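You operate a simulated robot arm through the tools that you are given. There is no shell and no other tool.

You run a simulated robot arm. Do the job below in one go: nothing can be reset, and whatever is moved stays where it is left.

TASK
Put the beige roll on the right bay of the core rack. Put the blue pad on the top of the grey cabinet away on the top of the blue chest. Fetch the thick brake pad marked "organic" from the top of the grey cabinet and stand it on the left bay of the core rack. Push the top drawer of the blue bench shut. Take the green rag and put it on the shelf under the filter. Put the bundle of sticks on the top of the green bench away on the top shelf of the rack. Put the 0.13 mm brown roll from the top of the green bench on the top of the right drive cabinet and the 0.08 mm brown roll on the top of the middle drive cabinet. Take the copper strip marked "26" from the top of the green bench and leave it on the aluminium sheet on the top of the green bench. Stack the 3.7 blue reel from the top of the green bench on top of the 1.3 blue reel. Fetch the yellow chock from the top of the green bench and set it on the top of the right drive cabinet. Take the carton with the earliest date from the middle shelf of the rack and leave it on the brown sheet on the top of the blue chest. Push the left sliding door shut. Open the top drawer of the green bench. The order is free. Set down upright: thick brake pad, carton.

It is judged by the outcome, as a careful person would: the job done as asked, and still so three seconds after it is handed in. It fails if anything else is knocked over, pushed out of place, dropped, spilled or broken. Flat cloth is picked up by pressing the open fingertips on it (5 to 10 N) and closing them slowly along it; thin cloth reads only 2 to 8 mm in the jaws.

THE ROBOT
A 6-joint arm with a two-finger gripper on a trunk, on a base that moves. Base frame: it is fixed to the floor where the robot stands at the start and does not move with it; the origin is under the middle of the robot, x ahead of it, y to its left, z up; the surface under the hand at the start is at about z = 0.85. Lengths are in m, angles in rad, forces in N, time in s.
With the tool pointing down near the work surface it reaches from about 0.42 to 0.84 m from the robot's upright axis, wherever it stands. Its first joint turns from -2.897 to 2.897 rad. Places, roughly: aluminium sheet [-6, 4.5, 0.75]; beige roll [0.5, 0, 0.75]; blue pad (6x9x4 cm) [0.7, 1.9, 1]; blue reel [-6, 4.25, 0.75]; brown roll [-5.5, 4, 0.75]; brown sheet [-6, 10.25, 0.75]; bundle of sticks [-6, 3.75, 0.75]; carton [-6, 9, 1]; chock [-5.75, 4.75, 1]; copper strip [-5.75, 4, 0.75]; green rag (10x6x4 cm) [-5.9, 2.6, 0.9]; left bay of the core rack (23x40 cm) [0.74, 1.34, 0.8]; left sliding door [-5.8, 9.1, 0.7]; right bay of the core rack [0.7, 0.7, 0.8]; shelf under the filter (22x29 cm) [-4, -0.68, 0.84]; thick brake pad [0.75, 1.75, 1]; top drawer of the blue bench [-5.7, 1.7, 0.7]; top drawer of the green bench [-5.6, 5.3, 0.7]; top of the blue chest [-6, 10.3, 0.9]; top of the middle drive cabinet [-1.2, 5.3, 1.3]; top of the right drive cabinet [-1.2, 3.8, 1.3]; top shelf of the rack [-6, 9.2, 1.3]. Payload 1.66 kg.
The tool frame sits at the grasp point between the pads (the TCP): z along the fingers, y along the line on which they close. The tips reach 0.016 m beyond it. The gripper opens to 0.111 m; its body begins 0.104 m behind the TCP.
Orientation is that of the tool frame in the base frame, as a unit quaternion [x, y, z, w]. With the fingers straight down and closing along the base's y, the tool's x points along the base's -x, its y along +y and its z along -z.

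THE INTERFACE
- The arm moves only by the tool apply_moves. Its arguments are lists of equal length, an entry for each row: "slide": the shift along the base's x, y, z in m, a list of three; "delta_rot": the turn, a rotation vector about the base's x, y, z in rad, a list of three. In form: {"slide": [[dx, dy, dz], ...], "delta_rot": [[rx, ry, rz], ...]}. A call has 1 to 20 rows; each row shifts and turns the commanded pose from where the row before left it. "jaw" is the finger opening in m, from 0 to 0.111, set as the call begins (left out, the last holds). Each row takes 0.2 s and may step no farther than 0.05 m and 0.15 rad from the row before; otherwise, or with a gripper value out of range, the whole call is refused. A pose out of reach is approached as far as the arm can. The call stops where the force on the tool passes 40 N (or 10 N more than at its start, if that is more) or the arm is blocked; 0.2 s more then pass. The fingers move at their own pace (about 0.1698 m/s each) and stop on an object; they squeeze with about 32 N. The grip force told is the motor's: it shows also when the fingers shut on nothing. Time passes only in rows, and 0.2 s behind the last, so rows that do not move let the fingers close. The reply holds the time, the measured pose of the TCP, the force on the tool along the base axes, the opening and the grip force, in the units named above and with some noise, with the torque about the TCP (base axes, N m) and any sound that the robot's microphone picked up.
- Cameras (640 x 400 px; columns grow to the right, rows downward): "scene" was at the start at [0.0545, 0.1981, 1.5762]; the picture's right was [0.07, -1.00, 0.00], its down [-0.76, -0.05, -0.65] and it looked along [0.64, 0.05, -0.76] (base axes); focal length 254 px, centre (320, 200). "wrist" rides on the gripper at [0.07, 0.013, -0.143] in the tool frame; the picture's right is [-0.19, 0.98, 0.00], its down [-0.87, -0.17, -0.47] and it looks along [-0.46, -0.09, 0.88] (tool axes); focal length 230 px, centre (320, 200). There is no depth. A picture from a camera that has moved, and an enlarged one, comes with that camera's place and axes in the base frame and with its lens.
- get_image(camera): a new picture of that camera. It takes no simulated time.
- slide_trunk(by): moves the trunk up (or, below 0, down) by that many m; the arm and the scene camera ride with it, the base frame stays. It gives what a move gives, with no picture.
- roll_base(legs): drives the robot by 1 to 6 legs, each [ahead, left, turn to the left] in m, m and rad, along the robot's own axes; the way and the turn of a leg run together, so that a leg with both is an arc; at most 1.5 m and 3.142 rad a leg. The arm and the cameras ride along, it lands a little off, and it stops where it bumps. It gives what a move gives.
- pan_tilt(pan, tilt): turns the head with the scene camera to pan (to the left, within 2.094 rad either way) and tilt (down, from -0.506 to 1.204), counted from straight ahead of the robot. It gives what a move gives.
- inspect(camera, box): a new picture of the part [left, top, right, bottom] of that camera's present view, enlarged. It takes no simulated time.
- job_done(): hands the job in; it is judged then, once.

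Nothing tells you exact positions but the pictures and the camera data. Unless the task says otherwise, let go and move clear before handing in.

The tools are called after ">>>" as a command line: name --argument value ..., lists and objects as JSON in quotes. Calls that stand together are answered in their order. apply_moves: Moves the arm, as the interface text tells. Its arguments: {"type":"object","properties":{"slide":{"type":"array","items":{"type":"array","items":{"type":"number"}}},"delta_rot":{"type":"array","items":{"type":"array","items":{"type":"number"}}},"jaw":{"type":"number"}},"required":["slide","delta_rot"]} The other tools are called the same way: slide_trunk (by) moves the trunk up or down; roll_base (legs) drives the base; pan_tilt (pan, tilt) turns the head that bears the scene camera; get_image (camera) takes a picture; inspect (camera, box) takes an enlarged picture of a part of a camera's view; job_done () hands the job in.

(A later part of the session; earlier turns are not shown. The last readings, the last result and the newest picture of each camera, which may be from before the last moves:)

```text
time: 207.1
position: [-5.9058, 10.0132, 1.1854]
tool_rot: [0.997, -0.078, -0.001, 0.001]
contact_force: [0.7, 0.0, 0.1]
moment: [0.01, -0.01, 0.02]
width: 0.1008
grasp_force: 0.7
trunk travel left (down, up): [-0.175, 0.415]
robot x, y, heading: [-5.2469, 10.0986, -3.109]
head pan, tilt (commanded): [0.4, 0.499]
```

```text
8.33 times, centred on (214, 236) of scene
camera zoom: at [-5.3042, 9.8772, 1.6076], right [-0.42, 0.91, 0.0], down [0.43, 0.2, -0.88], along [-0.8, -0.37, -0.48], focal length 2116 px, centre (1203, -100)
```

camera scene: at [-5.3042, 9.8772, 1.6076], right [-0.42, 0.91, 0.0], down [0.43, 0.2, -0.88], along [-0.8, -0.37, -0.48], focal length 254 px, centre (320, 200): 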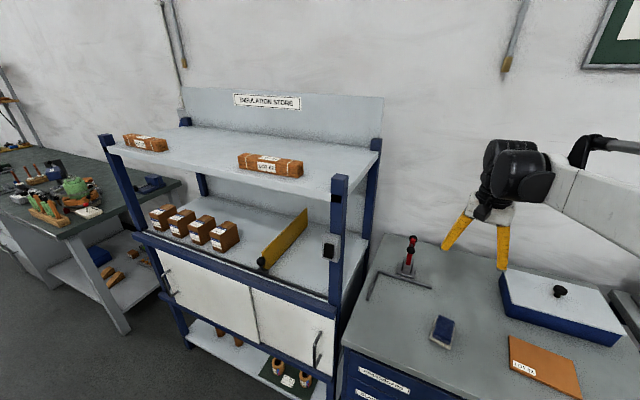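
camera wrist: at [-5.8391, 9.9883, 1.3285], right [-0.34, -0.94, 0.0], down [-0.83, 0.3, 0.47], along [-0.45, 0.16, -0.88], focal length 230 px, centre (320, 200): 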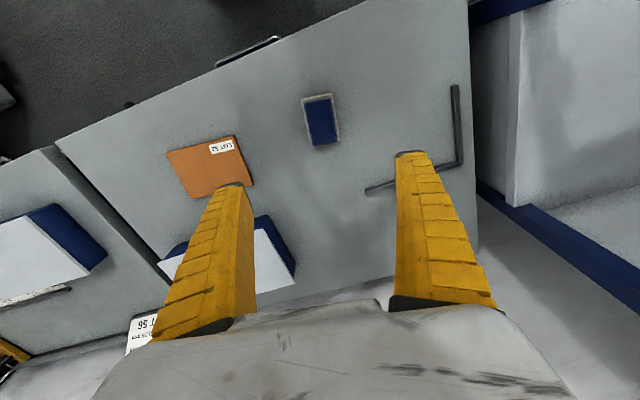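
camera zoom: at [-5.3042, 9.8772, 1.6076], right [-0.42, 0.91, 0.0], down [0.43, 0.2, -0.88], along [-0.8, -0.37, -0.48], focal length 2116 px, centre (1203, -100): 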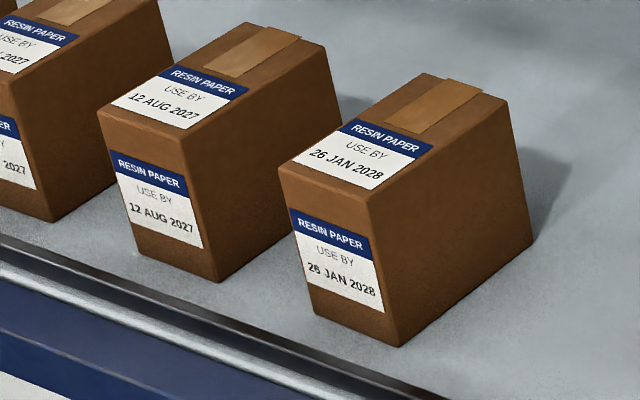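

Earliest date is 03 FEB 2027 – the leftmost carton. I'll retract the arm and move in front of the rack to look at the carton, left post and sliding door.

>>> apply_moves --slide '[[0.045, 0.01, 0.02], [0.045, 0.01, 0.02], [0.045, 0.01, 0.02], [0.045, 0.01, 0.01], [0.04, 0.01, 0], [0, 0, 0]]' --delta_rot '[[0, 0, 0], [0, 0, 0], [0, 0, 0], [0, 0, 0], [0, 0, 0], [0, 0, 0]]'

>>> roll_base --legs '[[0, 1.15, -0.03]]'

>>> pan_tilt --pan 0.2 --tilt 0.7

>>> get_image --camera "scene"

```text
refused: row 1 steps farther than a row can; nothing moved
```

```text
time: 209.5
position: [-5.8987, 9.742, 1.1847]
tool_rot: [0.996, -0.086, -0.002, -0.004]
contact_force: [-0.3, 2.5, 0.5]
moment: [-0.32, -0.11, -0.01]
width: 0.1008
grasp_force: 0.5
trunk travel left (down, up): [-0.175, 0.415]
robot x, y, heading: [-5.239, 9.813, -3.126]
head pan, tilt (commanded): [0.4, 0.499]
stopped in leg 1: the force on the tool passed its limit at 83 N (the readings are from after the stop); the commanded pose is now the measured one
```

```text
time: 210.2
position: [-5.8986, 9.742, 1.1859]
tool_rot: [0.996, -0.086, -0.002, -0.003]
contact_force: [-1.5, 4.9, -1.6]
moment: [-0.66, -0.07, 0.05]
width: 0.1005
grasp_force: 0.1
trunk travel left (down, up): [-0.175, 0.415]
robot x, y, heading: [-5.2372, 9.8114, -3.119]
head pan, tilt (commanded): [0.201, 0.7]
```

```text
taken
camera scene: at [-5.2988, 9.6104, 1.5901], right [-0.22, 0.98, 0.0], down [0.63, 0.14, -0.77], along [-0.75, -0.17, -0.64], focal length 254 px, centre (320, 200)
```

scene: 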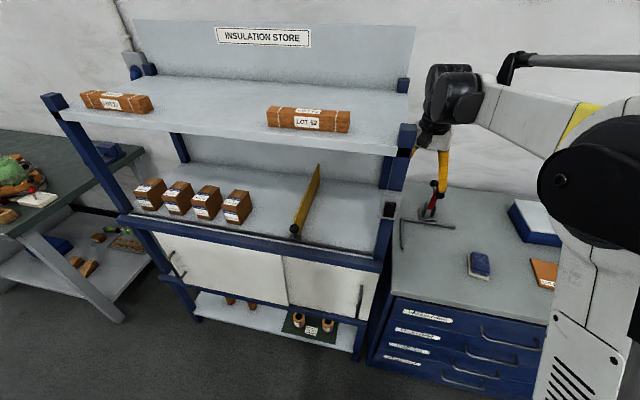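

The arm move was refused (step too long), so the drive brought the gripper against the rack's right post and stopped. I'll check for any disturbance before backing off.

>>> inspect --camera "scene" --box '[360, 50, 540, 300]'

>>> inspect --camera "scene" --box '[20, 60, 420, 360]'

>>> get_image --camera "wrist"

```text
1.60 times, centred on (450, 175) of scene
camera zoom: at [-5.2988, 9.6104, 1.5901], right [-0.22, 0.98, 0.0], down [0.63, 0.14, -0.77], along [-0.75, -0.17, -0.64], focal length 406 px, centre (112, 240)
```

zoom: 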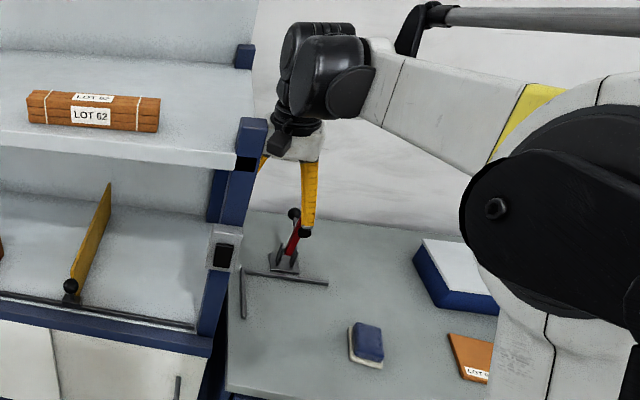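

```text
1.33 times, centred on (220, 210) of scene
camera zoom: at [-5.2988, 9.6104, 1.5901], right [-0.22, 0.98, 0.0], down [0.63, 0.14, -0.77], along [-0.75, -0.17, -0.64], focal length 338 px, centre (453, 187)
```

zoom: 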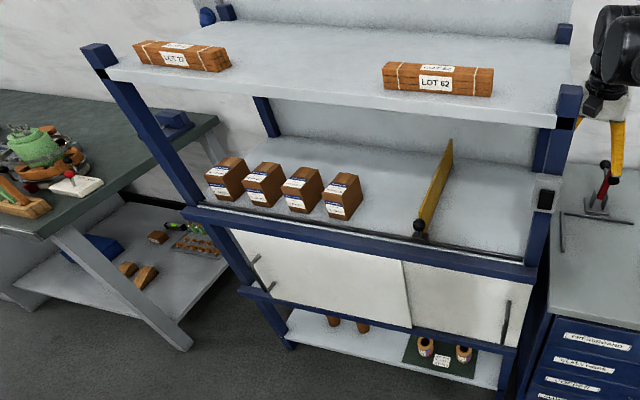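

```text
taken
camera wrist: at [-5.8329, 9.715, 1.328], right [-0.36, -0.93, -0.01], down [-0.82, 0.31, 0.48], along [-0.44, 0.17, -0.88], focal length 230 px, centre (320, 200)
```

wrist: 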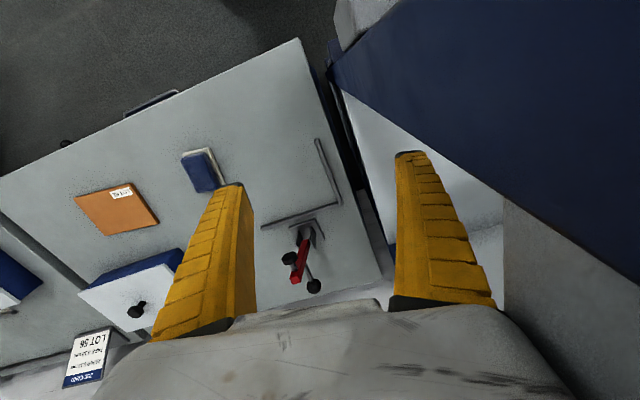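

Nothing was displaced. I'll back the base off, then retract the arm properly.

>>> roll_base --legs '[[0, -0.2, 0]]'

```text
time: 211.8
position: [-5.9041, 9.942, 1.1856]
tool_rot: [0.996, -0.087, -0.001, -0.004]
contact_force: [0.8, 0.4, -0.6]
moment: [-0.02, 0.02, 0.01]
width: 0.1007
grasp_force: 0.3
trunk travel left (down, up): [-0.175, 0.415]
robot x, y, heading: [-5.2408, 10.0118, -3.122]
head pan, tilt (commanded): [0.201, 0.7]
```

>>> apply_moves --slide '[[0.04, 0.01, 0.015], [0.04, 0.01, 0.015], [0.04, 0.01, 0.015], [0.04, 0.01, 0.015], [0.04, 0.01, 0.01], [0.02, 0, 0], [0, 0, 0]]' --delta_rot '[[0, 0, 0], [0, 0, 0], [0, 0, 0], [0, 0, 0], [0, 0, 0], [0, 0, 0], [0, 0, 0]]' --jaw 0.05

>>> get_image --camera "wrist"

>>> get_image --camera "scene"

```text
time: 213.4
position: [-5.6816, 9.9918, 1.2575]
tool_rot: [0.996, -0.087, -0.002, -0.004]
contact_force: [0.7, 0.5, -0.2]
moment: [-0.03, 0.0, 0.01]
width: 0.052
grasp_force: 1.0
trunk travel left (down, up): [-0.175, 0.415]
robot x, y, heading: [-5.2415, 10.0147, -3.123]
head pan, tilt (commanded): [0.201, 0.7]
```

```text
taken
camera wrist: at [-5.6157, 9.9639, 1.3999], right [-0.36, -0.93, -0.01], down [-0.82, 0.31, 0.48], along [-0.44, 0.18, -0.88], focal length 230 px, centre (320, 200)
```

wrist: 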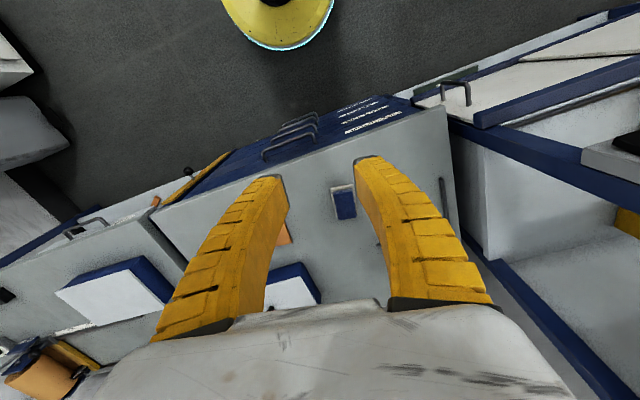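

```text
taken
camera scene: at [-5.3033, 9.8079, 1.5899], right [-0.22, 0.98, 0.0], down [0.63, 0.14, -0.76], along [-0.75, -0.17, -0.64], focal length 254 px, centre (320, 200)
```

scene: 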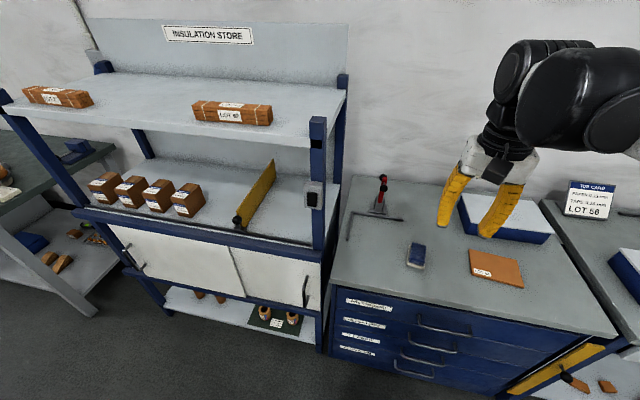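

Arm is now retracted to x≈-5.68, 0.15 m in front of the rack posts. Driving left to face the cartons.

>>> roll_base --legs '[[0, 1.1, -0.018]]'

>>> pan_tilt --pan 0.1 --tilt 0.75

>>> get_image --camera "scene"

>>> get_image --camera "wrist"

```text
time: 219.1
position: [-5.6736, 8.8951, 1.2581]
tool_rot: [0.995, -0.1, -0.001, -0.005]
contact_force: [0.4, 0.2, 0.1]
moment: [0.0, 0.04, 0.01]
width: 0.0521
grasp_force: 1.2
trunk travel left (down, up): [-0.175, 0.415]
robot x, y, heading: [-5.2336, 8.905, 3.129]
head pan, tilt (commanded): [0.201, 0.7]
```

```text
time: 219.8
position: [-5.674, 8.8968, 1.2582]
tool_rot: [0.995, -0.1, -0.001, -0.003]
contact_force: [0.5, 0.2, -0.9]
moment: [-0.02, 0.01, 0.01]
width: 0.052
grasp_force: 1.0
trunk travel left (down, up): [-0.175, 0.415]
robot x, y, heading: [-5.2364, 8.9061, 3.137]
head pan, tilt (commanded): [0.099, 0.75]
```

```text
taken
camera scene: at [-5.3002, 8.7111, 1.5857], right [-0.09, 1.0, 0.0], down [0.68, 0.06, -0.73], along [-0.73, -0.07, -0.68], focal length 254 px, centre (320, 200)
```

scene: 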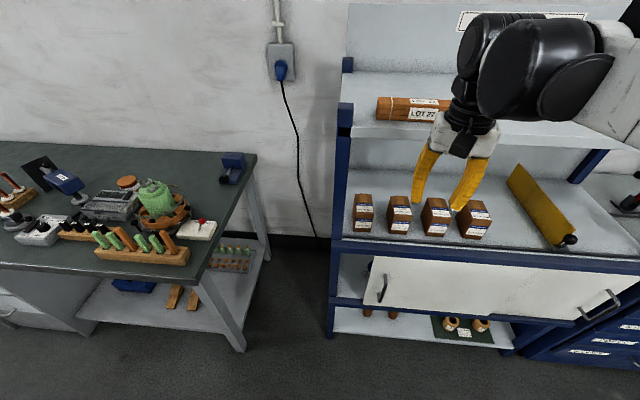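

```text
taken
camera wrist: at [-5.6092, 8.867, 1.3999], right [-0.38, -0.92, -0.01], down [-0.81, 0.33, 0.48], along [-0.44, 0.19, -0.88], focal length 230 px, centre (320, 200)
```

wrist: 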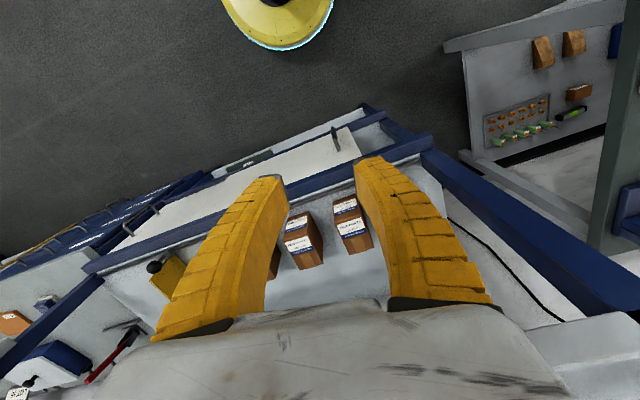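

>>> inspect --camera "scene" --box '[320, 170, 520, 350]'

>>> inspect --camera "wrist" --box '[260, 90, 480, 280]'

```text
2.22 times, centred on (420, 260) of scene
camera zoom: at [-5.3002, 8.7111, 1.5857], right [-0.09, 1.0, 0.0], down [0.68, 0.06, -0.73], along [-0.73, -0.07, -0.68], focal length 564 px, centre (98, 67)
```

zoom: 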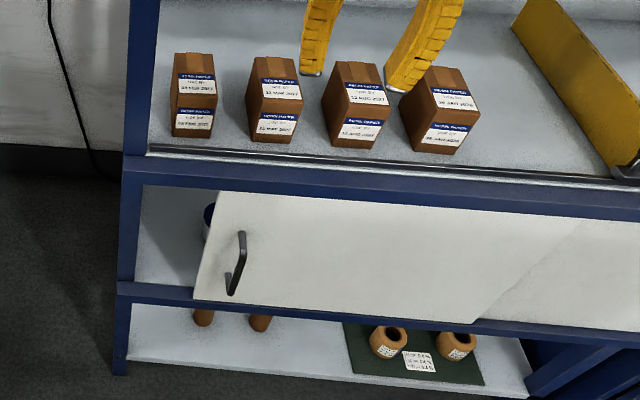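

```text
2.11 times, centred on (370, 185) of wrist
camera zoom: at [-5.6092, 8.867, 1.3999], right [-0.38, -0.92, -0.01], down [-0.81, 0.33, 0.48], along [-0.44, 0.19, -0.88], focal length 484 px, centre (215, 232)
```

zoom: 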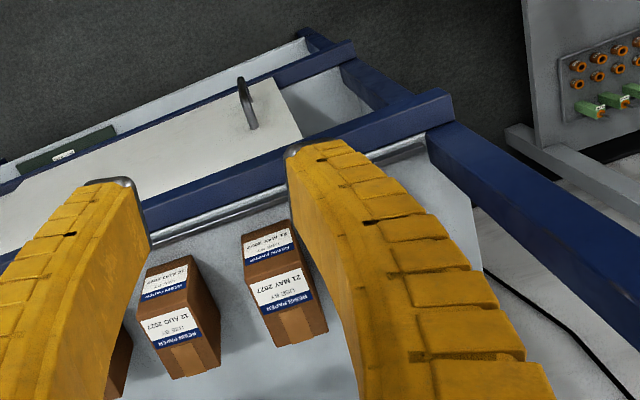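

The left door stands about 12 cm open at its left, and the 03 FEB carton sits just right of the left post. I'll set the gripper to a 45° forward pitch with a suitable opening, in front of the leftmost carton.

>>> apply_moves --slide '[[0, -0.03, 0], [0, -0.03, 0], [0, -0.03, -0.02], [0, 0, -0.02], [0, 0, -0.02], [0, 0, -0.02], [0, 0, -0.02], [0, 0, -0.01], [0, 0, 0]]' --delta_rot '[[0, 0, 0.1], [0, 0, 0.1], [0, 0.131, 0], [0, 0.131, 0], [0, 0.131, 0], [0, 0.131, 0], [0, 0.131, 0], [0, 0.131, 0], [0, 0, 0]]' --jaw 0.08

>>> get_image --camera "scene"

>>> get_image --camera "wrist"

```text
time: 221.8
position: [-5.6736, 8.8067, 1.1482]
tool_rot: [0.923, -0.002, -0.385, -0.003]
contact_force: [0.7, -0.5, 0.6]
moment: [-0.03, -0.01, 0.05]
width: 0.0813
grasp_force: 1.8
trunk travel left (down, up): [-0.175, 0.415]
robot x, y, heading: [-5.2324, 8.9059, 3.136]
head pan, tilt (commanded): [0.099, 0.75]
```

```text
taken
camera scene: at [-5.3001, 8.7112, 1.5857], right [-0.09, 1.0, 0.0], down [0.68, 0.06, -0.73], along [-0.73, -0.07, -0.68], focal length 254 px, centre (320, 200)
```

scene: 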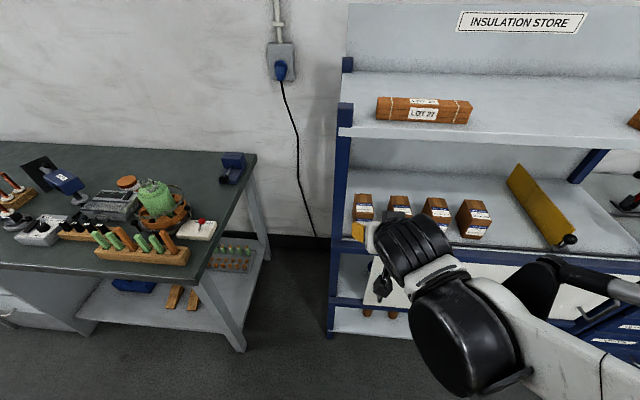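

```text
taken
camera wrist: at [-5.5243, 8.7907, 1.1981], right [-0.14, -0.98, 0.13], down [-0.27, 0.16, 0.95], along [-0.95, 0.1, -0.29], focal length 230 px, centre (320, 200)
```

wrist: 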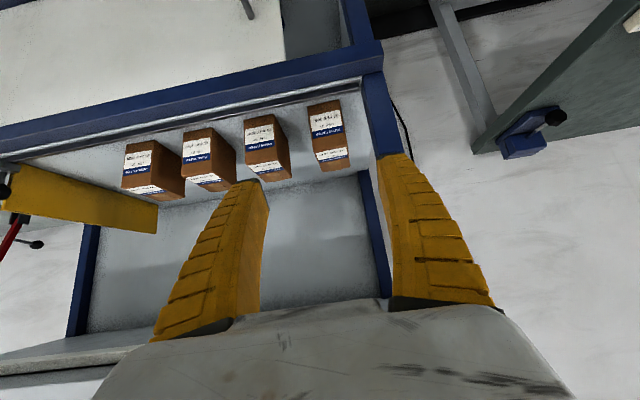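

>>> inspect --camera "wrist" --box '[220, 60, 440, 220]'

>>> inspect --camera "scene" --box '[320, 80, 480, 280]'

```text
2.50 times, centred on (330, 140) of wrist
camera zoom: at [-5.5243, 8.7907, 1.1981], right [-0.14, -0.98, 0.13], down [-0.27, 0.16, 0.95], along [-0.95, 0.1, -0.29], focal length 575 px, centre (295, 350)
```

zoom: 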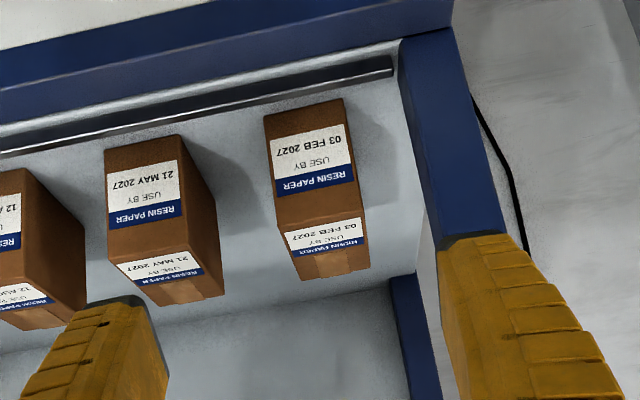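

```text
2.00 times, centred on (400, 180) of scene
camera zoom: at [-5.3001, 8.7112, 1.5857], right [-0.09, 1.0, 0.0], down [0.68, 0.06, -0.73], along [-0.73, -0.07, -0.68], focal length 508 px, centre (160, 240)
```

zoom: 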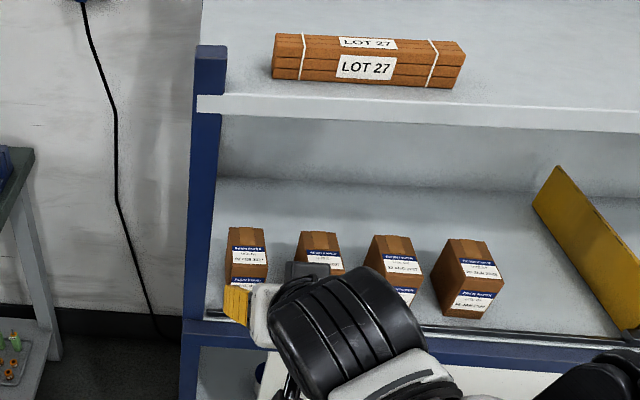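

Confirmed "03 FEB 2027" at left: it spans y 8.769–8.826, front x≈-5.871, top z≈1.009; the post edge is at y≈8.735. I'll go to a pre-grasp point in line with it.

>>> apply_moves --slide '[[-0.035, -0.003, -0.02], [-0.035, -0.003, -0.02], [-0.035, -0.003, -0.02], [-0.035, 0, -0.02], [-0.024, 0, -0.02], [0, 0, 0]]' --delta_rot '[[0, 0, 0], [0, 0, 0], [0, 0, 0], [0, 0, 0], [0, 0, 0], [0, 0, 0]]' --jaw 0.072

>>> get_image --camera "wrist"

>>> inspect --camera "wrist" --box '[220, 100, 440, 260]'

```text
time: 223.2
position: [-5.8382, 8.7971, 1.0468]
tool_rot: [0.923, -0.002, -0.384, -0.003]
contact_force: [0.1, 0.5, 0.1]
moment: [0.02, 0.01, 0.0]
width: 0.0735
grasp_force: 1.2
trunk travel left (down, up): [-0.175, 0.415]
robot x, y, heading: [-5.2328, 8.9067, 3.132]
head pan, tilt (commanded): [0.099, 0.75]
```

```text
taken
camera wrist: at [-5.6885, 8.7816, 1.0975], right [-0.14, -0.98, 0.13], down [-0.27, 0.16, 0.95], along [-0.95, 0.1, -0.29], focal length 230 px, centre (320, 200)
```

wrist: 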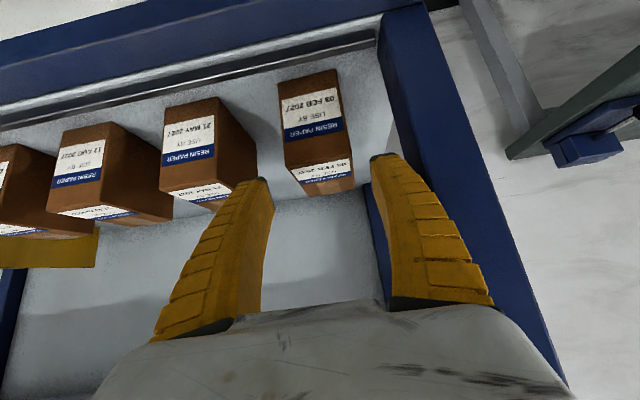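

```text
2.50 times, centred on (330, 180) of wrist
camera zoom: at [-5.6885, 8.7816, 1.0975], right [-0.14, -0.98, 0.13], down [-0.27, 0.16, 0.95], along [-0.95, 0.1, -0.29], focal length 575 px, centre (295, 250)
```

zoom: 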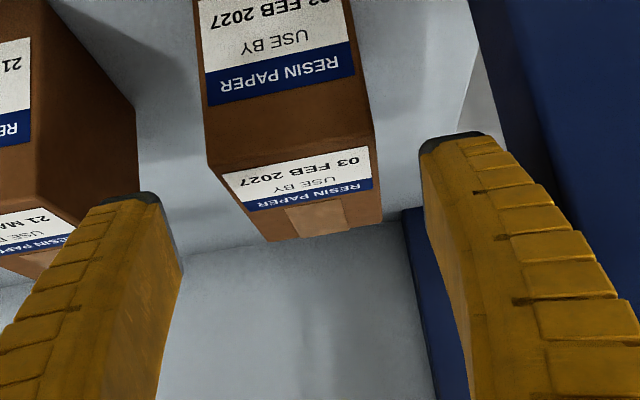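

Well aligned (carton centre y≈8.798). Advancing along the tool axis around the carton.

>>> apply_moves --slide '[[-0.018, 0.001, -0.018], [-0.018, 0, -0.018], [-0.018, 0, -0.018], [-0.014, 0, -0.014], [0, 0, 0]]' --delta_rot '[[0, 0, 0], [0, 0, 0], [0, 0, 0], [0, 0, 0], [0, 0, 0]]'

>>> get_image --camera "wrist"

>>> inspect --camera "scene" --box '[320, 120, 480, 300]'

```text
time: 224.4
position: [-5.9072, 8.7992, 0.9788]
tool_rot: [0.923, -0.003, -0.384, -0.004]
contact_force: [-0.2, -0.9, 0.9]
moment: [0.03, -0.02, -0.02]
width: 0.0734
grasp_force: 1.1
trunk travel left (down, up): [-0.175, 0.415]
robot x, y, heading: [-5.2315, 8.9091, 3.137]
head pan, tilt (commanded): [0.099, 0.75]
```

```text
taken
camera wrist: at [-5.7559, 8.7835, 1.0295], right [-0.14, -0.98, 0.13], down [-0.27, 0.16, 0.95], along [-0.95, 0.1, -0.29], focal length 230 px, centre (320, 200)
```

wrist: 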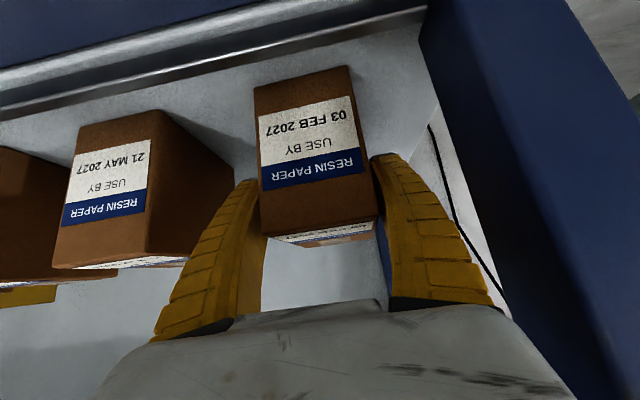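

```text
2.22 times, centred on (400, 210) of scene
camera zoom: at [-5.3001, 8.7112, 1.5857], right [-0.09, 1.0, 0.0], down [0.68, 0.06, -0.73], along [-0.73, -0.07, -0.68], focal length 564 px, centre (142, 178)
```

zoom: 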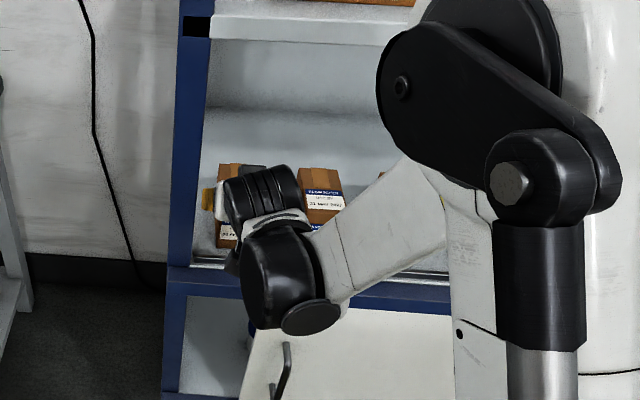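

The fingers straddle the carton with no contact. A touch deeper, then close.

>>> apply_moves --slide '[[-0.008, 0, -0.01], [0, 0, 0]]' --delta_rot '[[0, 0, 0], [0, 0, 0]]'

>>> apply_moves --slide '[[0, 0, 0], [0, 0, 0], [0, 0, 0]]' --delta_rot '[[0, 0, 0], [0, 0, 0], [0, 0, 0]]' --jaw 0.04

>>> get_image --camera "wrist"

```text
time: 225.0
position: [-5.9143, 8.7999, 0.9689]
tool_rot: [0.923, -0.002, -0.384, -0.004]
contact_force: [0.8, -0.1, -0.1]
moment: [-0.02, 0.0, 0.01]
width: 0.0736
grasp_force: 1.0
trunk travel left (down, up): [-0.175, 0.415]
robot x, y, heading: [-5.235, 8.9031, 3.137]
head pan, tilt (commanded): [0.099, 0.75]
```

```text
time: 225.8
position: [-5.9137, 8.8003, 0.9694]
tool_rot: [0.923, -0.002, -0.384, -0.003]
contact_force: [1.3, -0.3, 0.3]
moment: [-0.14, 0.12, 0.06]
width: 0.0555
grasp_force: 32.1
trunk travel left (down, up): [-0.175, 0.415]
robot x, y, heading: [-5.2344, 8.9067, 3.133]
head pan, tilt (commanded): [0.099, 0.75]
```

```text
taken
camera wrist: at [-5.7636, 8.7841, 1.0199], right [-0.14, -0.98, 0.13], down [-0.27, 0.16, 0.95], along [-0.95, 0.1, -0.29], focal length 230 px, centre (320, 200)
```

wrist: 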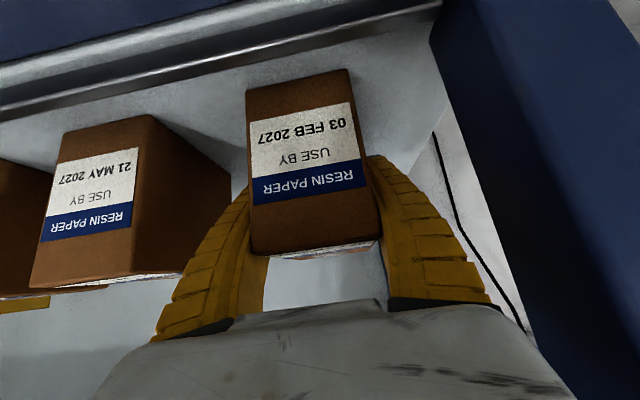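

Carton gripped. Lifting it slightly and drawing it straight out of the shelf.

>>> apply_moves --slide '[[0, 0.001, 0.015], [0, 0.001, 0.015], [0.02, 0.001, 0.01], [0.035, 0.001, 0], [0.04, 0, 0], [0.04, 0, 0], [0.04, 0, 0], [0.03, 0, 0], [0, 0, 0]]' --delta_rot '[[0, 0, 0], [0, 0, 0], [0, 0, 0], [0, 0, 0], [0, 0, 0], [0, 0, 0], [0, 0, 0], [0, 0, 0], [0, 0, 0]]'

>>> get_image --camera "wrist"

>>> get_image --camera "scene"

```text
time: 227.8
position: [-5.7111, 8.8024, 1.0215]
tool_rot: [0.923, -0.002, -0.384, -0.003]
contact_force: [0.8, 0.3, -3.3]
moment: [-0.01, 0.01, -0.02]
width: 0.055
grasp_force: 31.9
out of reach, approached as far as the arm can: row 8
trunk travel left (down, up): [-0.175, 0.415]
robot x, y, heading: [-5.2344, 8.9062, 3.134]
head pan, tilt (commanded): [0.099, 0.75]
```

```text
taken
camera wrist: at [-5.5614, 8.7861, 1.0732], right [-0.14, -0.98, 0.13], down [-0.28, 0.16, 0.95], along [-0.95, 0.1, -0.29], focal length 230 px, centre (320, 200)
```

wrist: 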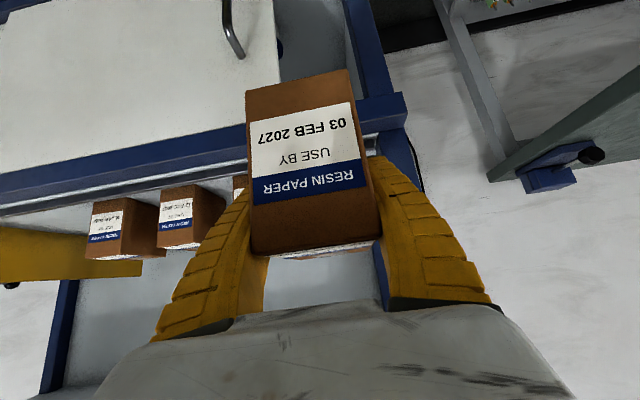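

```text
taken
camera scene: at [-5.3005, 8.7111, 1.5856], right [-0.09, 1.0, 0.0], down [0.68, 0.06, -0.73], along [-0.73, -0.07, -0.68], focal length 254 px, centre (320, 200)
```

scene: 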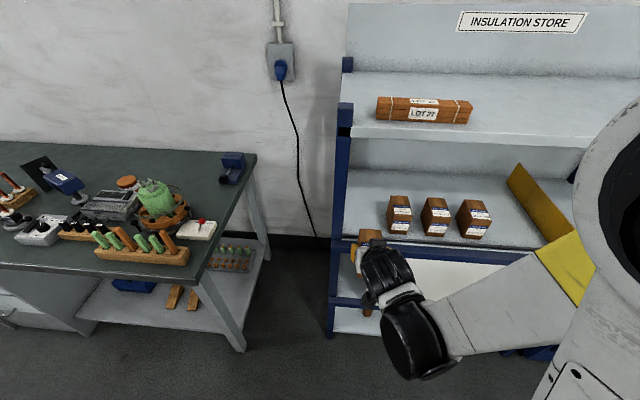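

The carton is out and upright (tilt kept). Backing off slightly, then driving right toward the chest.

>>> roll_base --legs '[[-0.08, 0, 0], [0, -1.3, 0.005]]'

>>> pan_tilt --pan -0.1 --tilt 0.75

>>> get_image --camera "scene"

>>> get_image --camera "wrist"

```text
time: 235.2
position: [-5.6314, 10.1462, 1.0223]
tool_rot: [0.924, 0.007, -0.383, 0.0]
contact_force: [-0.6, 0.4, -2.5]
moment: [-0.06, 0.03, 0.0]
width: 0.0554
grasp_force: 31.9
trunk travel left (down, up): [-0.175, 0.415]
robot x, y, heading: [-5.1558, 10.2589, -3.126]
head pan, tilt (commanded): [0.099, 0.75]
```

```text
time: 235.9
position: [-5.6329, 10.1461, 1.0215]
tool_rot: [0.923, 0.007, -0.384, 0.0]
contact_force: [-1.3, 0.2, -3.5]
moment: [-0.02, 0.02, 0.0]
width: 0.0551
grasp_force: 32.0
trunk travel left (down, up): [-0.175, 0.415]
robot x, y, heading: [-5.1583, 10.2605, -3.127]
head pan, tilt (commanded): [-0.099, 0.75]
```

```text
taken
camera scene: at [-5.2191, 10.0797, 1.5857], right [0.09, 1.0, 0.0], down [0.68, -0.06, -0.73], along [-0.73, 0.06, -0.68], focal length 254 px, centre (320, 200)
```

scene: 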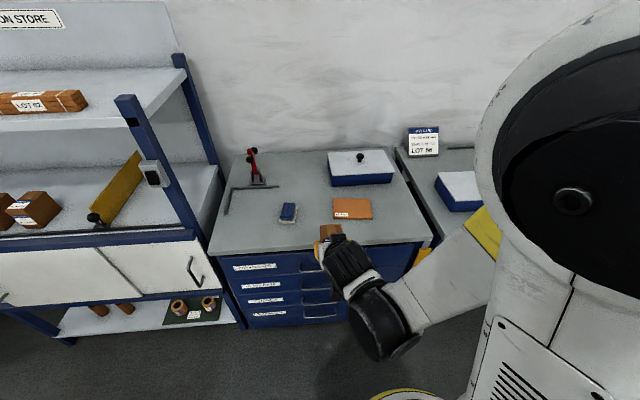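

```text
taken
camera wrist: at [-5.4815, 10.1329, 1.0732], right [-0.12, -0.98, 0.13], down [-0.28, 0.16, 0.95], along [-0.95, 0.08, -0.29], focal length 230 px, centre (320, 200)
```

wrist: 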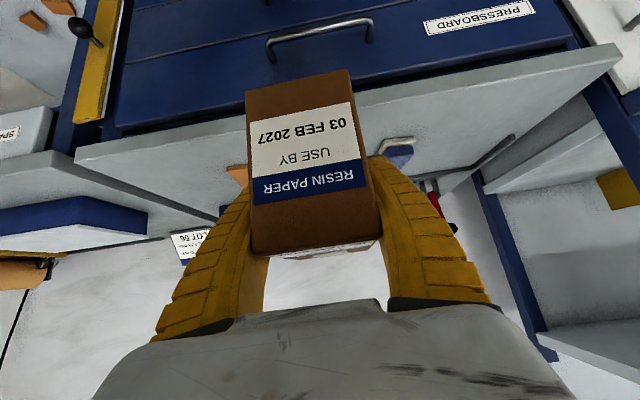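

The carton is right in front of the chest; brown sheet centre ≈ (-5.92, 10.266). Moving base ahead 7 cm, then the arm over the sheet.

>>> roll_base --legs '[[0.07, 0, -0.015]]'

>>> apply_moves --slide '[[0, 0.03, 0.02], [-0.02, 0.035, 0.01], [-0.035, 0.03, 0], [-0.04, 0.02, 0], [-0.045, 0, 0], [-0.04, 0, 0], [-0.03, 0, 0], [0, 0, 0]]' --delta_rot '[[0, 0, 0], [0, 0, 0], [0, 0, 0], [0, 0, 0], [0, 0, 0], [0, 0, 0], [0, 0, 0], [0, 0, 0]]'

>>> get_image --camera "scene"

>>> get_image --camera "wrist"

```text
time: 236.9
position: [-5.7012, 10.1508, 1.0217]
tool_rot: [0.924, 0.001, -0.383, -0.003]
contact_force: [-0.3, -0.1, -3.7]
moment: [0.03, 0.01, -0.01]
width: 0.0553
grasp_force: 31.7
trunk travel left (down, up): [-0.175, 0.415]
robot x, y, heading: [-5.2244, 10.2598, -3.14]
head pan, tilt (commanded): [-0.099, 0.75]
```

```text
time: 238.7
position: [-5.9083, 10.265, 1.0527]
tool_rot: [0.923, 0.002, -0.384, -0.002]
contact_force: [-0.4, 0.5, -2.2]
moment: [-0.03, 0.01, -0.03]
width: 0.0554
grasp_force: 31.8
trunk travel left (down, up): [-0.175, 0.415]
robot x, y, heading: [-5.2251, 10.2635, -3.138]
head pan, tilt (commanded): [-0.099, 0.75]
```

```text
taken
camera scene: at [-5.2886, 10.08, 1.5857], right [0.1, 1.0, 0.0], down [0.68, -0.07, -0.73], along [-0.73, 0.07, -0.68], focal length 254 px, centre (320, 200)
```

scene: 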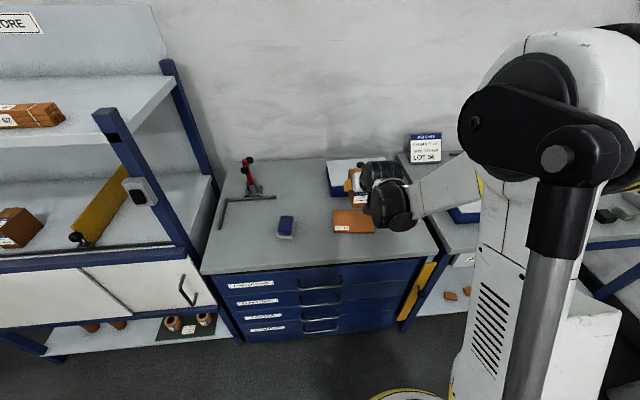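

```text
taken
camera wrist: at [-5.7589, 10.2511, 1.1029], right [-0.13, -0.98, 0.13], down [-0.28, 0.16, 0.95], along [-0.95, 0.09, -0.29], focal length 230 px, centre (320, 200)
```

wrist: 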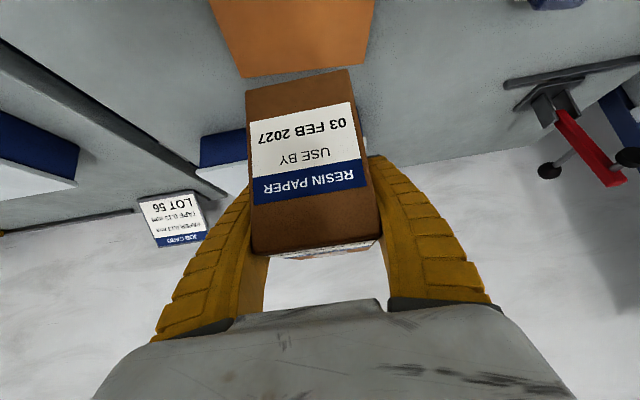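

The brown sheet is centred at about (-5.918, 10.27). Small correction and lowering.

>>> apply_moves --slide '[[-0.007, 0.004, -0.03], [0, 0, -0.04], [0, 0, -0.03], [0, 0, -0.012], [0, 0, 0]]' --delta_rot '[[0, 0, 0], [0, 0, 0], [0, 0, 0], [0, 0, 0], [0, 0, 0]]'

>>> get_image --camera "wrist"

>>> inspect --camera "scene" --box '[260, 140, 460, 270]'

```text
time: 239.9
position: [-5.9181, 10.2671, 0.939]
tool_rot: [0.923, 0.002, -0.384, -0.002]
contact_force: [0.0, 0.8, -2.7]
moment: [0.0, 0.01, -0.02]
width: 0.0551
grasp_force: 32.0
trunk travel left (down, up): [-0.175, 0.415]
robot x, y, heading: [-5.2232, 10.262, -3.143]
head pan, tilt (commanded): [-0.099, 0.75]
```

```text
taken
camera wrist: at [-5.7687, 10.2533, 0.9898], right [-0.13, -0.98, 0.13], down [-0.28, 0.16, 0.95], along [-0.95, 0.09, -0.29], focal length 230 px, centre (320, 200)
```

wrist: 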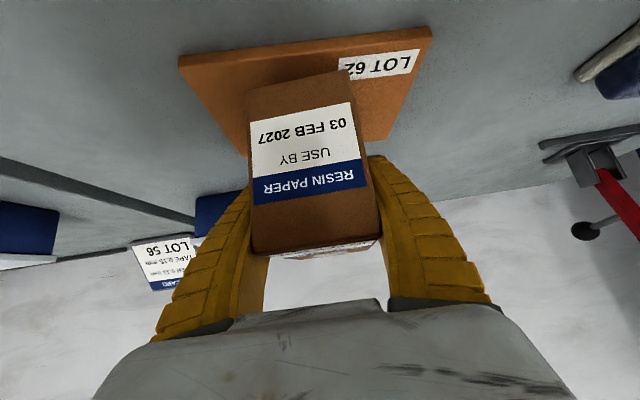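

```text
3.08 times, centred on (360, 205) of scene
camera zoom: at [-5.2887, 10.08, 1.5857], right [0.1, 1.0, 0.0], down [0.68, -0.07, -0.73], along [-0.73, 0.07, -0.68], focal length 781 px, centre (197, 185)
```

zoom: 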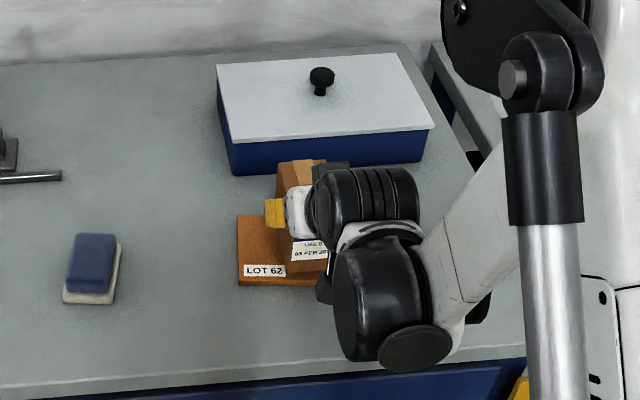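

>>> apply_moves --slide '[[0, 0, -0.003], [0, 0, -0.003], [0, 0, 0]]' --delta_rot '[[0, 0, 0], [0, 0, 0], [0, 0, 0]]'

>>> apply_moves --slide '[[0, 0, -0.002], [0, 0, -0.002], [0, 0, 0]]' --delta_rot '[[0, 0, 0], [0, 0, 0], [0, 0, 0]]'

```text
time: 240.7
position: [-5.918, 10.2694, 0.9317]
tool_rot: [0.924, 0.001, -0.383, -0.003]
contact_force: [-0.2, -1.2, -3.6]
moment: [0.01, 0.02, -0.01]
width: 0.0555
grasp_force: 31.9
trunk travel left (down, up): [-0.175, 0.415]
robot x, y, heading: [-5.224, 10.2581, -3.139]
head pan, tilt (commanded): [-0.099, 0.75]
```

```text
time: 241.5
position: [-5.9174, 10.2706, 0.9303]
tool_rot: [0.923, 0.003, -0.384, -0.001]
contact_force: [0.0, -0.6, -3.2]
moment: [-0.02, 0.01, 0.01]
width: 0.0553
grasp_force: 32.1
trunk travel left (down, up): [-0.175, 0.415]
robot x, y, heading: [-5.2216, 10.2602, -3.141]
head pan, tilt (commanded): [-0.099, 0.75]
```

>>> apply_moves --slide '[[0, 0, -0.002], [0, 0, -0.002], [0, 0, 0]]' --delta_rot '[[0, 0, 0], [0, 0, 0], [0, 0, 0]]'

>>> apply_moves --slide '[[0, 0, -0.002], [0, 0, -0.002], [0, 0, 0]]' --delta_rot '[[0, 0, 0], [0, 0, 0], [0, 0, 0]]'

```text
time: 242.3
position: [-5.9182, 10.2705, 0.9259]
tool_rot: [0.924, 0.002, -0.383, -0.002]
contact_force: [-0.4, -0.2, -3.7]
moment: [-0.04, 0.03, -0.04]
width: 0.0551
grasp_force: 32.3
trunk travel left (down, up): [-0.175, 0.415]
robot x, y, heading: [-5.2232, 10.2588, -3.134]
head pan, tilt (commanded): [-0.099, 0.75]
```

```text
time: 243.1
position: [-5.9184, 10.2685, 0.9204]
tool_rot: [0.923, 0.002, -0.384, -0.002]
contact_force: [-0.4, -0.2, -3.3]
moment: [-0.01, 0.01, -0.05]
width: 0.0551
grasp_force: 32.5
trunk travel left (down, up): [-0.175, 0.415]
robot x, y, heading: [-5.226, 10.257, -3.142]
head pan, tilt (commanded): [-0.099, 0.75]
```

>>> get_image --camera "wrist"

>>> apply_moves --slide '[[0, 0, -0.002], [0, 0, -0.002], [0, 0, 0]]' --delta_rot '[[0, 0, 0], [0, 0, 0], [0, 0, 0]]'

```text
taken
camera wrist: at [-5.7676, 10.255, 0.972], right [-0.13, -0.98, 0.13], down [-0.28, 0.16, 0.95], along [-0.95, 0.09, -0.29], focal length 230 px, centre (320, 200)
```

wrist: 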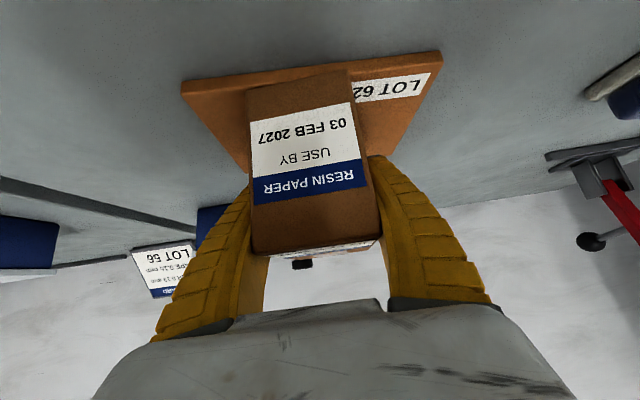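

```text
time: 243.9
position: [-5.9174, 10.2689, 0.9186]
tool_rot: [0.923, 0.002, -0.385, -0.002]
contact_force: [-7.2, 2.4, 19.4]
moment: [-0.09, 0.45, -0.09]
width: 0.0552
grasp_force: 31.8
trunk travel left (down, up): [-0.175, 0.415]
robot x, y, heading: [-5.2241, 10.2586, -3.142]
head pan, tilt (commanded): [-0.099, 0.75]
```

Contact with the sheet. Relieving, opening, and backing off along the tool axis.

>>> apply_moves --slide '[[0, 0, 0.0015], [0, 0, 0]]' --delta_rot '[[0, 0, 0], [0, 0, 0]]'

>>> apply_moves --slide '[[0, 0, 0], [0, 0, 0], [0, 0, 0]]' --delta_rot '[[0, 0, 0], [0, 0, 0], [0, 0, 0]]' --jaw 0.085

>>> get_image --camera "wrist"

```text
time: 244.5
position: [-5.9168, 10.2702, 0.919]
tool_rot: [0.924, 0.002, -0.384, -0.002]
contact_force: [-3.4, 0.3, 10.6]
moment: [-0.08, 0.65, 0.02]
width: 0.0554
grasp_force: 32.2
trunk travel left (down, up): [-0.175, 0.415]
robot x, y, heading: [-5.229, 10.2588, -3.138]
head pan, tilt (commanded): [-0.099, 0.75]
```

```text
time: 245.3
position: [-5.9175, 10.2714, 0.9192]
tool_rot: [0.924, 0.002, -0.383, -0.002]
contact_force: [-0.2, -0.8, -0.3]
moment: [0.0, -0.01, 0.0]
width: 0.0862
grasp_force: 0.9
trunk travel left (down, up): [-0.175, 0.415]
robot x, y, heading: [-5.2221, 10.2593, -3.142]
head pan, tilt (commanded): [-0.099, 0.75]
```

```text
taken
camera wrist: at [-5.7676, 10.2551, 0.97], right [-0.13, -0.98, 0.13], down [-0.28, 0.16, 0.95], along [-0.95, 0.09, -0.29], focal length 230 px, centre (320, 200)
```

wrist: 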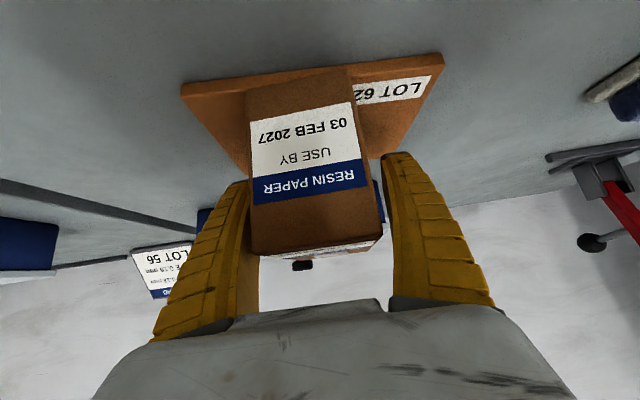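

>>> apply_moves --slide '[[0.02, 0, 0.02], [0.03, 0, 0.03], [0.03, 0, 0.03], [0.03, 0, 0.03], [0.03, 0, 0.03], [0.03, 0, 0.03], [0, 0, 0]]' --delta_rot '[[0, 0, 0], [0, 0, 0], [0, 0, 0], [0, 0, 0], [0, 0, 0], [0, 0, 0], [0, 0, 0]]'

>>> get_image --camera "wrist"

>>> inspect --camera "scene" --box '[200, 120, 460, 290]'

```text
time: 246.9
position: [-5.7472, 10.2674, 1.0886]
tool_rot: [0.923, 0.002, -0.384, -0.002]
contact_force: [0.0, 0.0, 0.3]
moment: [0.01, -0.04, 0.01]
width: 0.0861
grasp_force: 0.6
trunk travel left (down, up): [-0.175, 0.415]
robot x, y, heading: [-5.2254, 10.2572, -3.139]
head pan, tilt (commanded): [-0.099, 0.75]
```

```text
taken
camera wrist: at [-5.5961, 10.2526, 1.1394], right [-0.13, -0.98, 0.13], down [-0.28, 0.16, 0.95], along [-0.95, 0.09, -0.29], focal length 230 px, centre (320, 200)
```

wrist: 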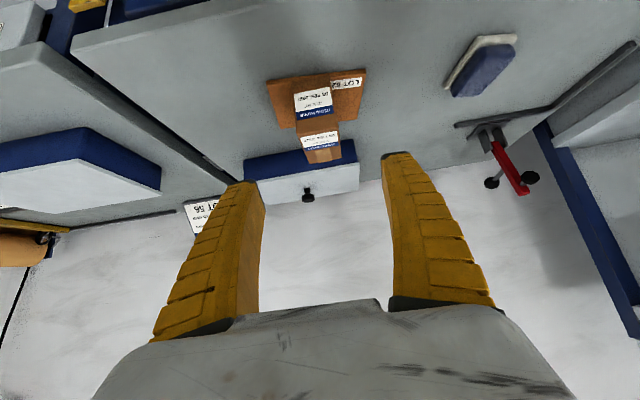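

```text
2.35 times, centred on (330, 205) of scene
camera zoom: at [-5.2887, 10.08, 1.5856], right [0.1, 1.0, 0.0], down [0.68, -0.07, -0.73], along [-0.73, 0.07, -0.68], focal length 597 px, centre (296, 188)
```

zoom: 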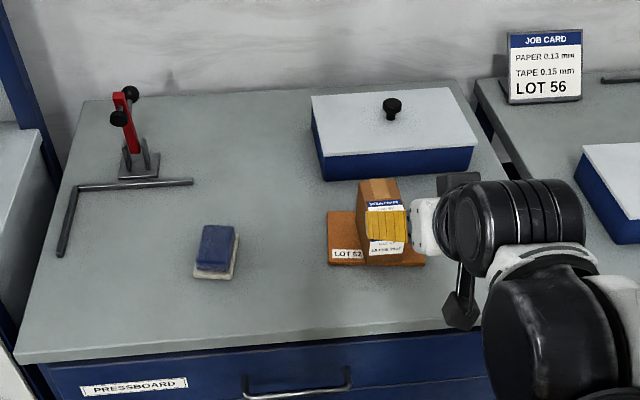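

The carton stands on the brown sheet. Next the left sliding door: backing off a little and driving left in front of the rack.

>>> roll_base --legs '[[-0.08, 0, 0], [0, 1.2, 0]]'

>>> pan_tilt --pan 0.0 --tilt 0.85

>>> get_image --camera "scene"

>>> get_image --camera "wrist"

```text
time: 253.8
position: [-5.6681, 9.0556, 1.0876]
tool_rot: [0.924, -0.003, -0.384, -0.004]
contact_force: [0.9, 0.7, 0.3]
moment: [0.01, 0.0, -0.03]
width: 0.0865
grasp_force: 1.4
trunk travel left (down, up): [-0.175, 0.415]
robot x, y, heading: [-5.1495, 9.0404, 3.134]
head pan, tilt (commanded): [-0.099, 0.75]
```

```text
time: 254.4
position: [-5.669, 9.0558, 1.0883]
tool_rot: [0.924, -0.003, -0.383, -0.004]
contact_force: [-0.2, -0.2, -0.3]
moment: [-0.02, 0.02, 0.0]
width: 0.0863
grasp_force: 1.0
trunk travel left (down, up): [-0.175, 0.415]
robot x, y, heading: [-5.1477, 9.0426, 3.137]
head pan, tilt (commanded): [0.0, 0.85]
```

```text
taken
camera scene: at [-5.2088, 8.8556, 1.5777], right [0.01, 1.0, 0.0], down [0.75, -0.01, -0.66], along [-0.66, 0.01, -0.75], focal length 254 px, centre (320, 200)
```

scene: 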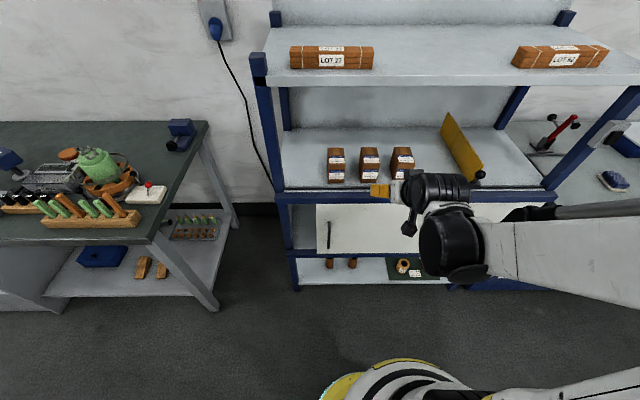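

```text
taken
camera wrist: at [-5.5189, 9.0393, 1.1392], right [-0.14, -0.98, 0.13], down [-0.28, 0.16, 0.95], along [-0.95, 0.1, -0.29], focal length 230 px, centre (320, 200)
```

wrist: 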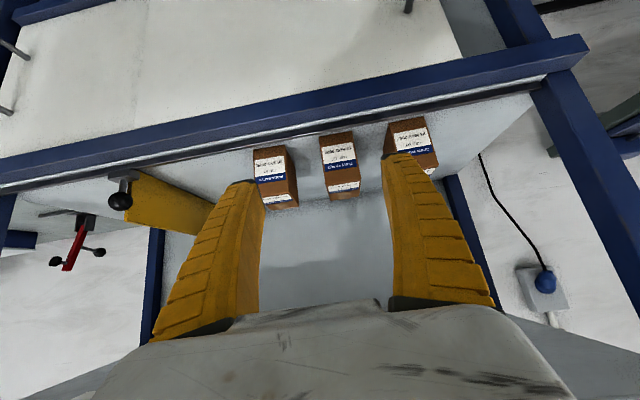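

>>> inspect --camera "scene" --box '[265, 180, 445, 300]'

```text
3.33 times, centred on (355, 240) of scene
camera zoom: at [-5.2088, 8.8556, 1.5777], right [0.01, 1.0, 0.0], down [0.75, -0.01, -0.66], along [-0.66, 0.01, -0.75], focal length 846 px, centre (203, 67)
```

zoom: 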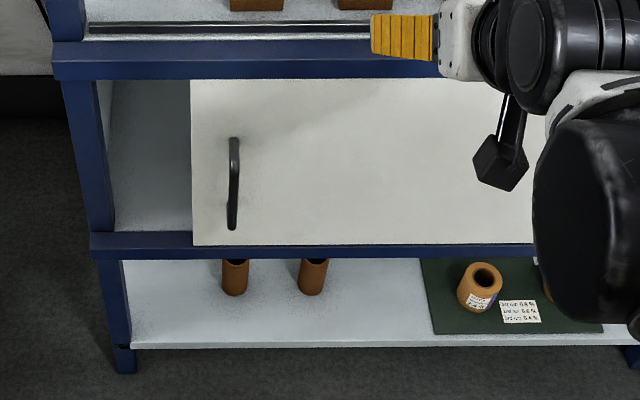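

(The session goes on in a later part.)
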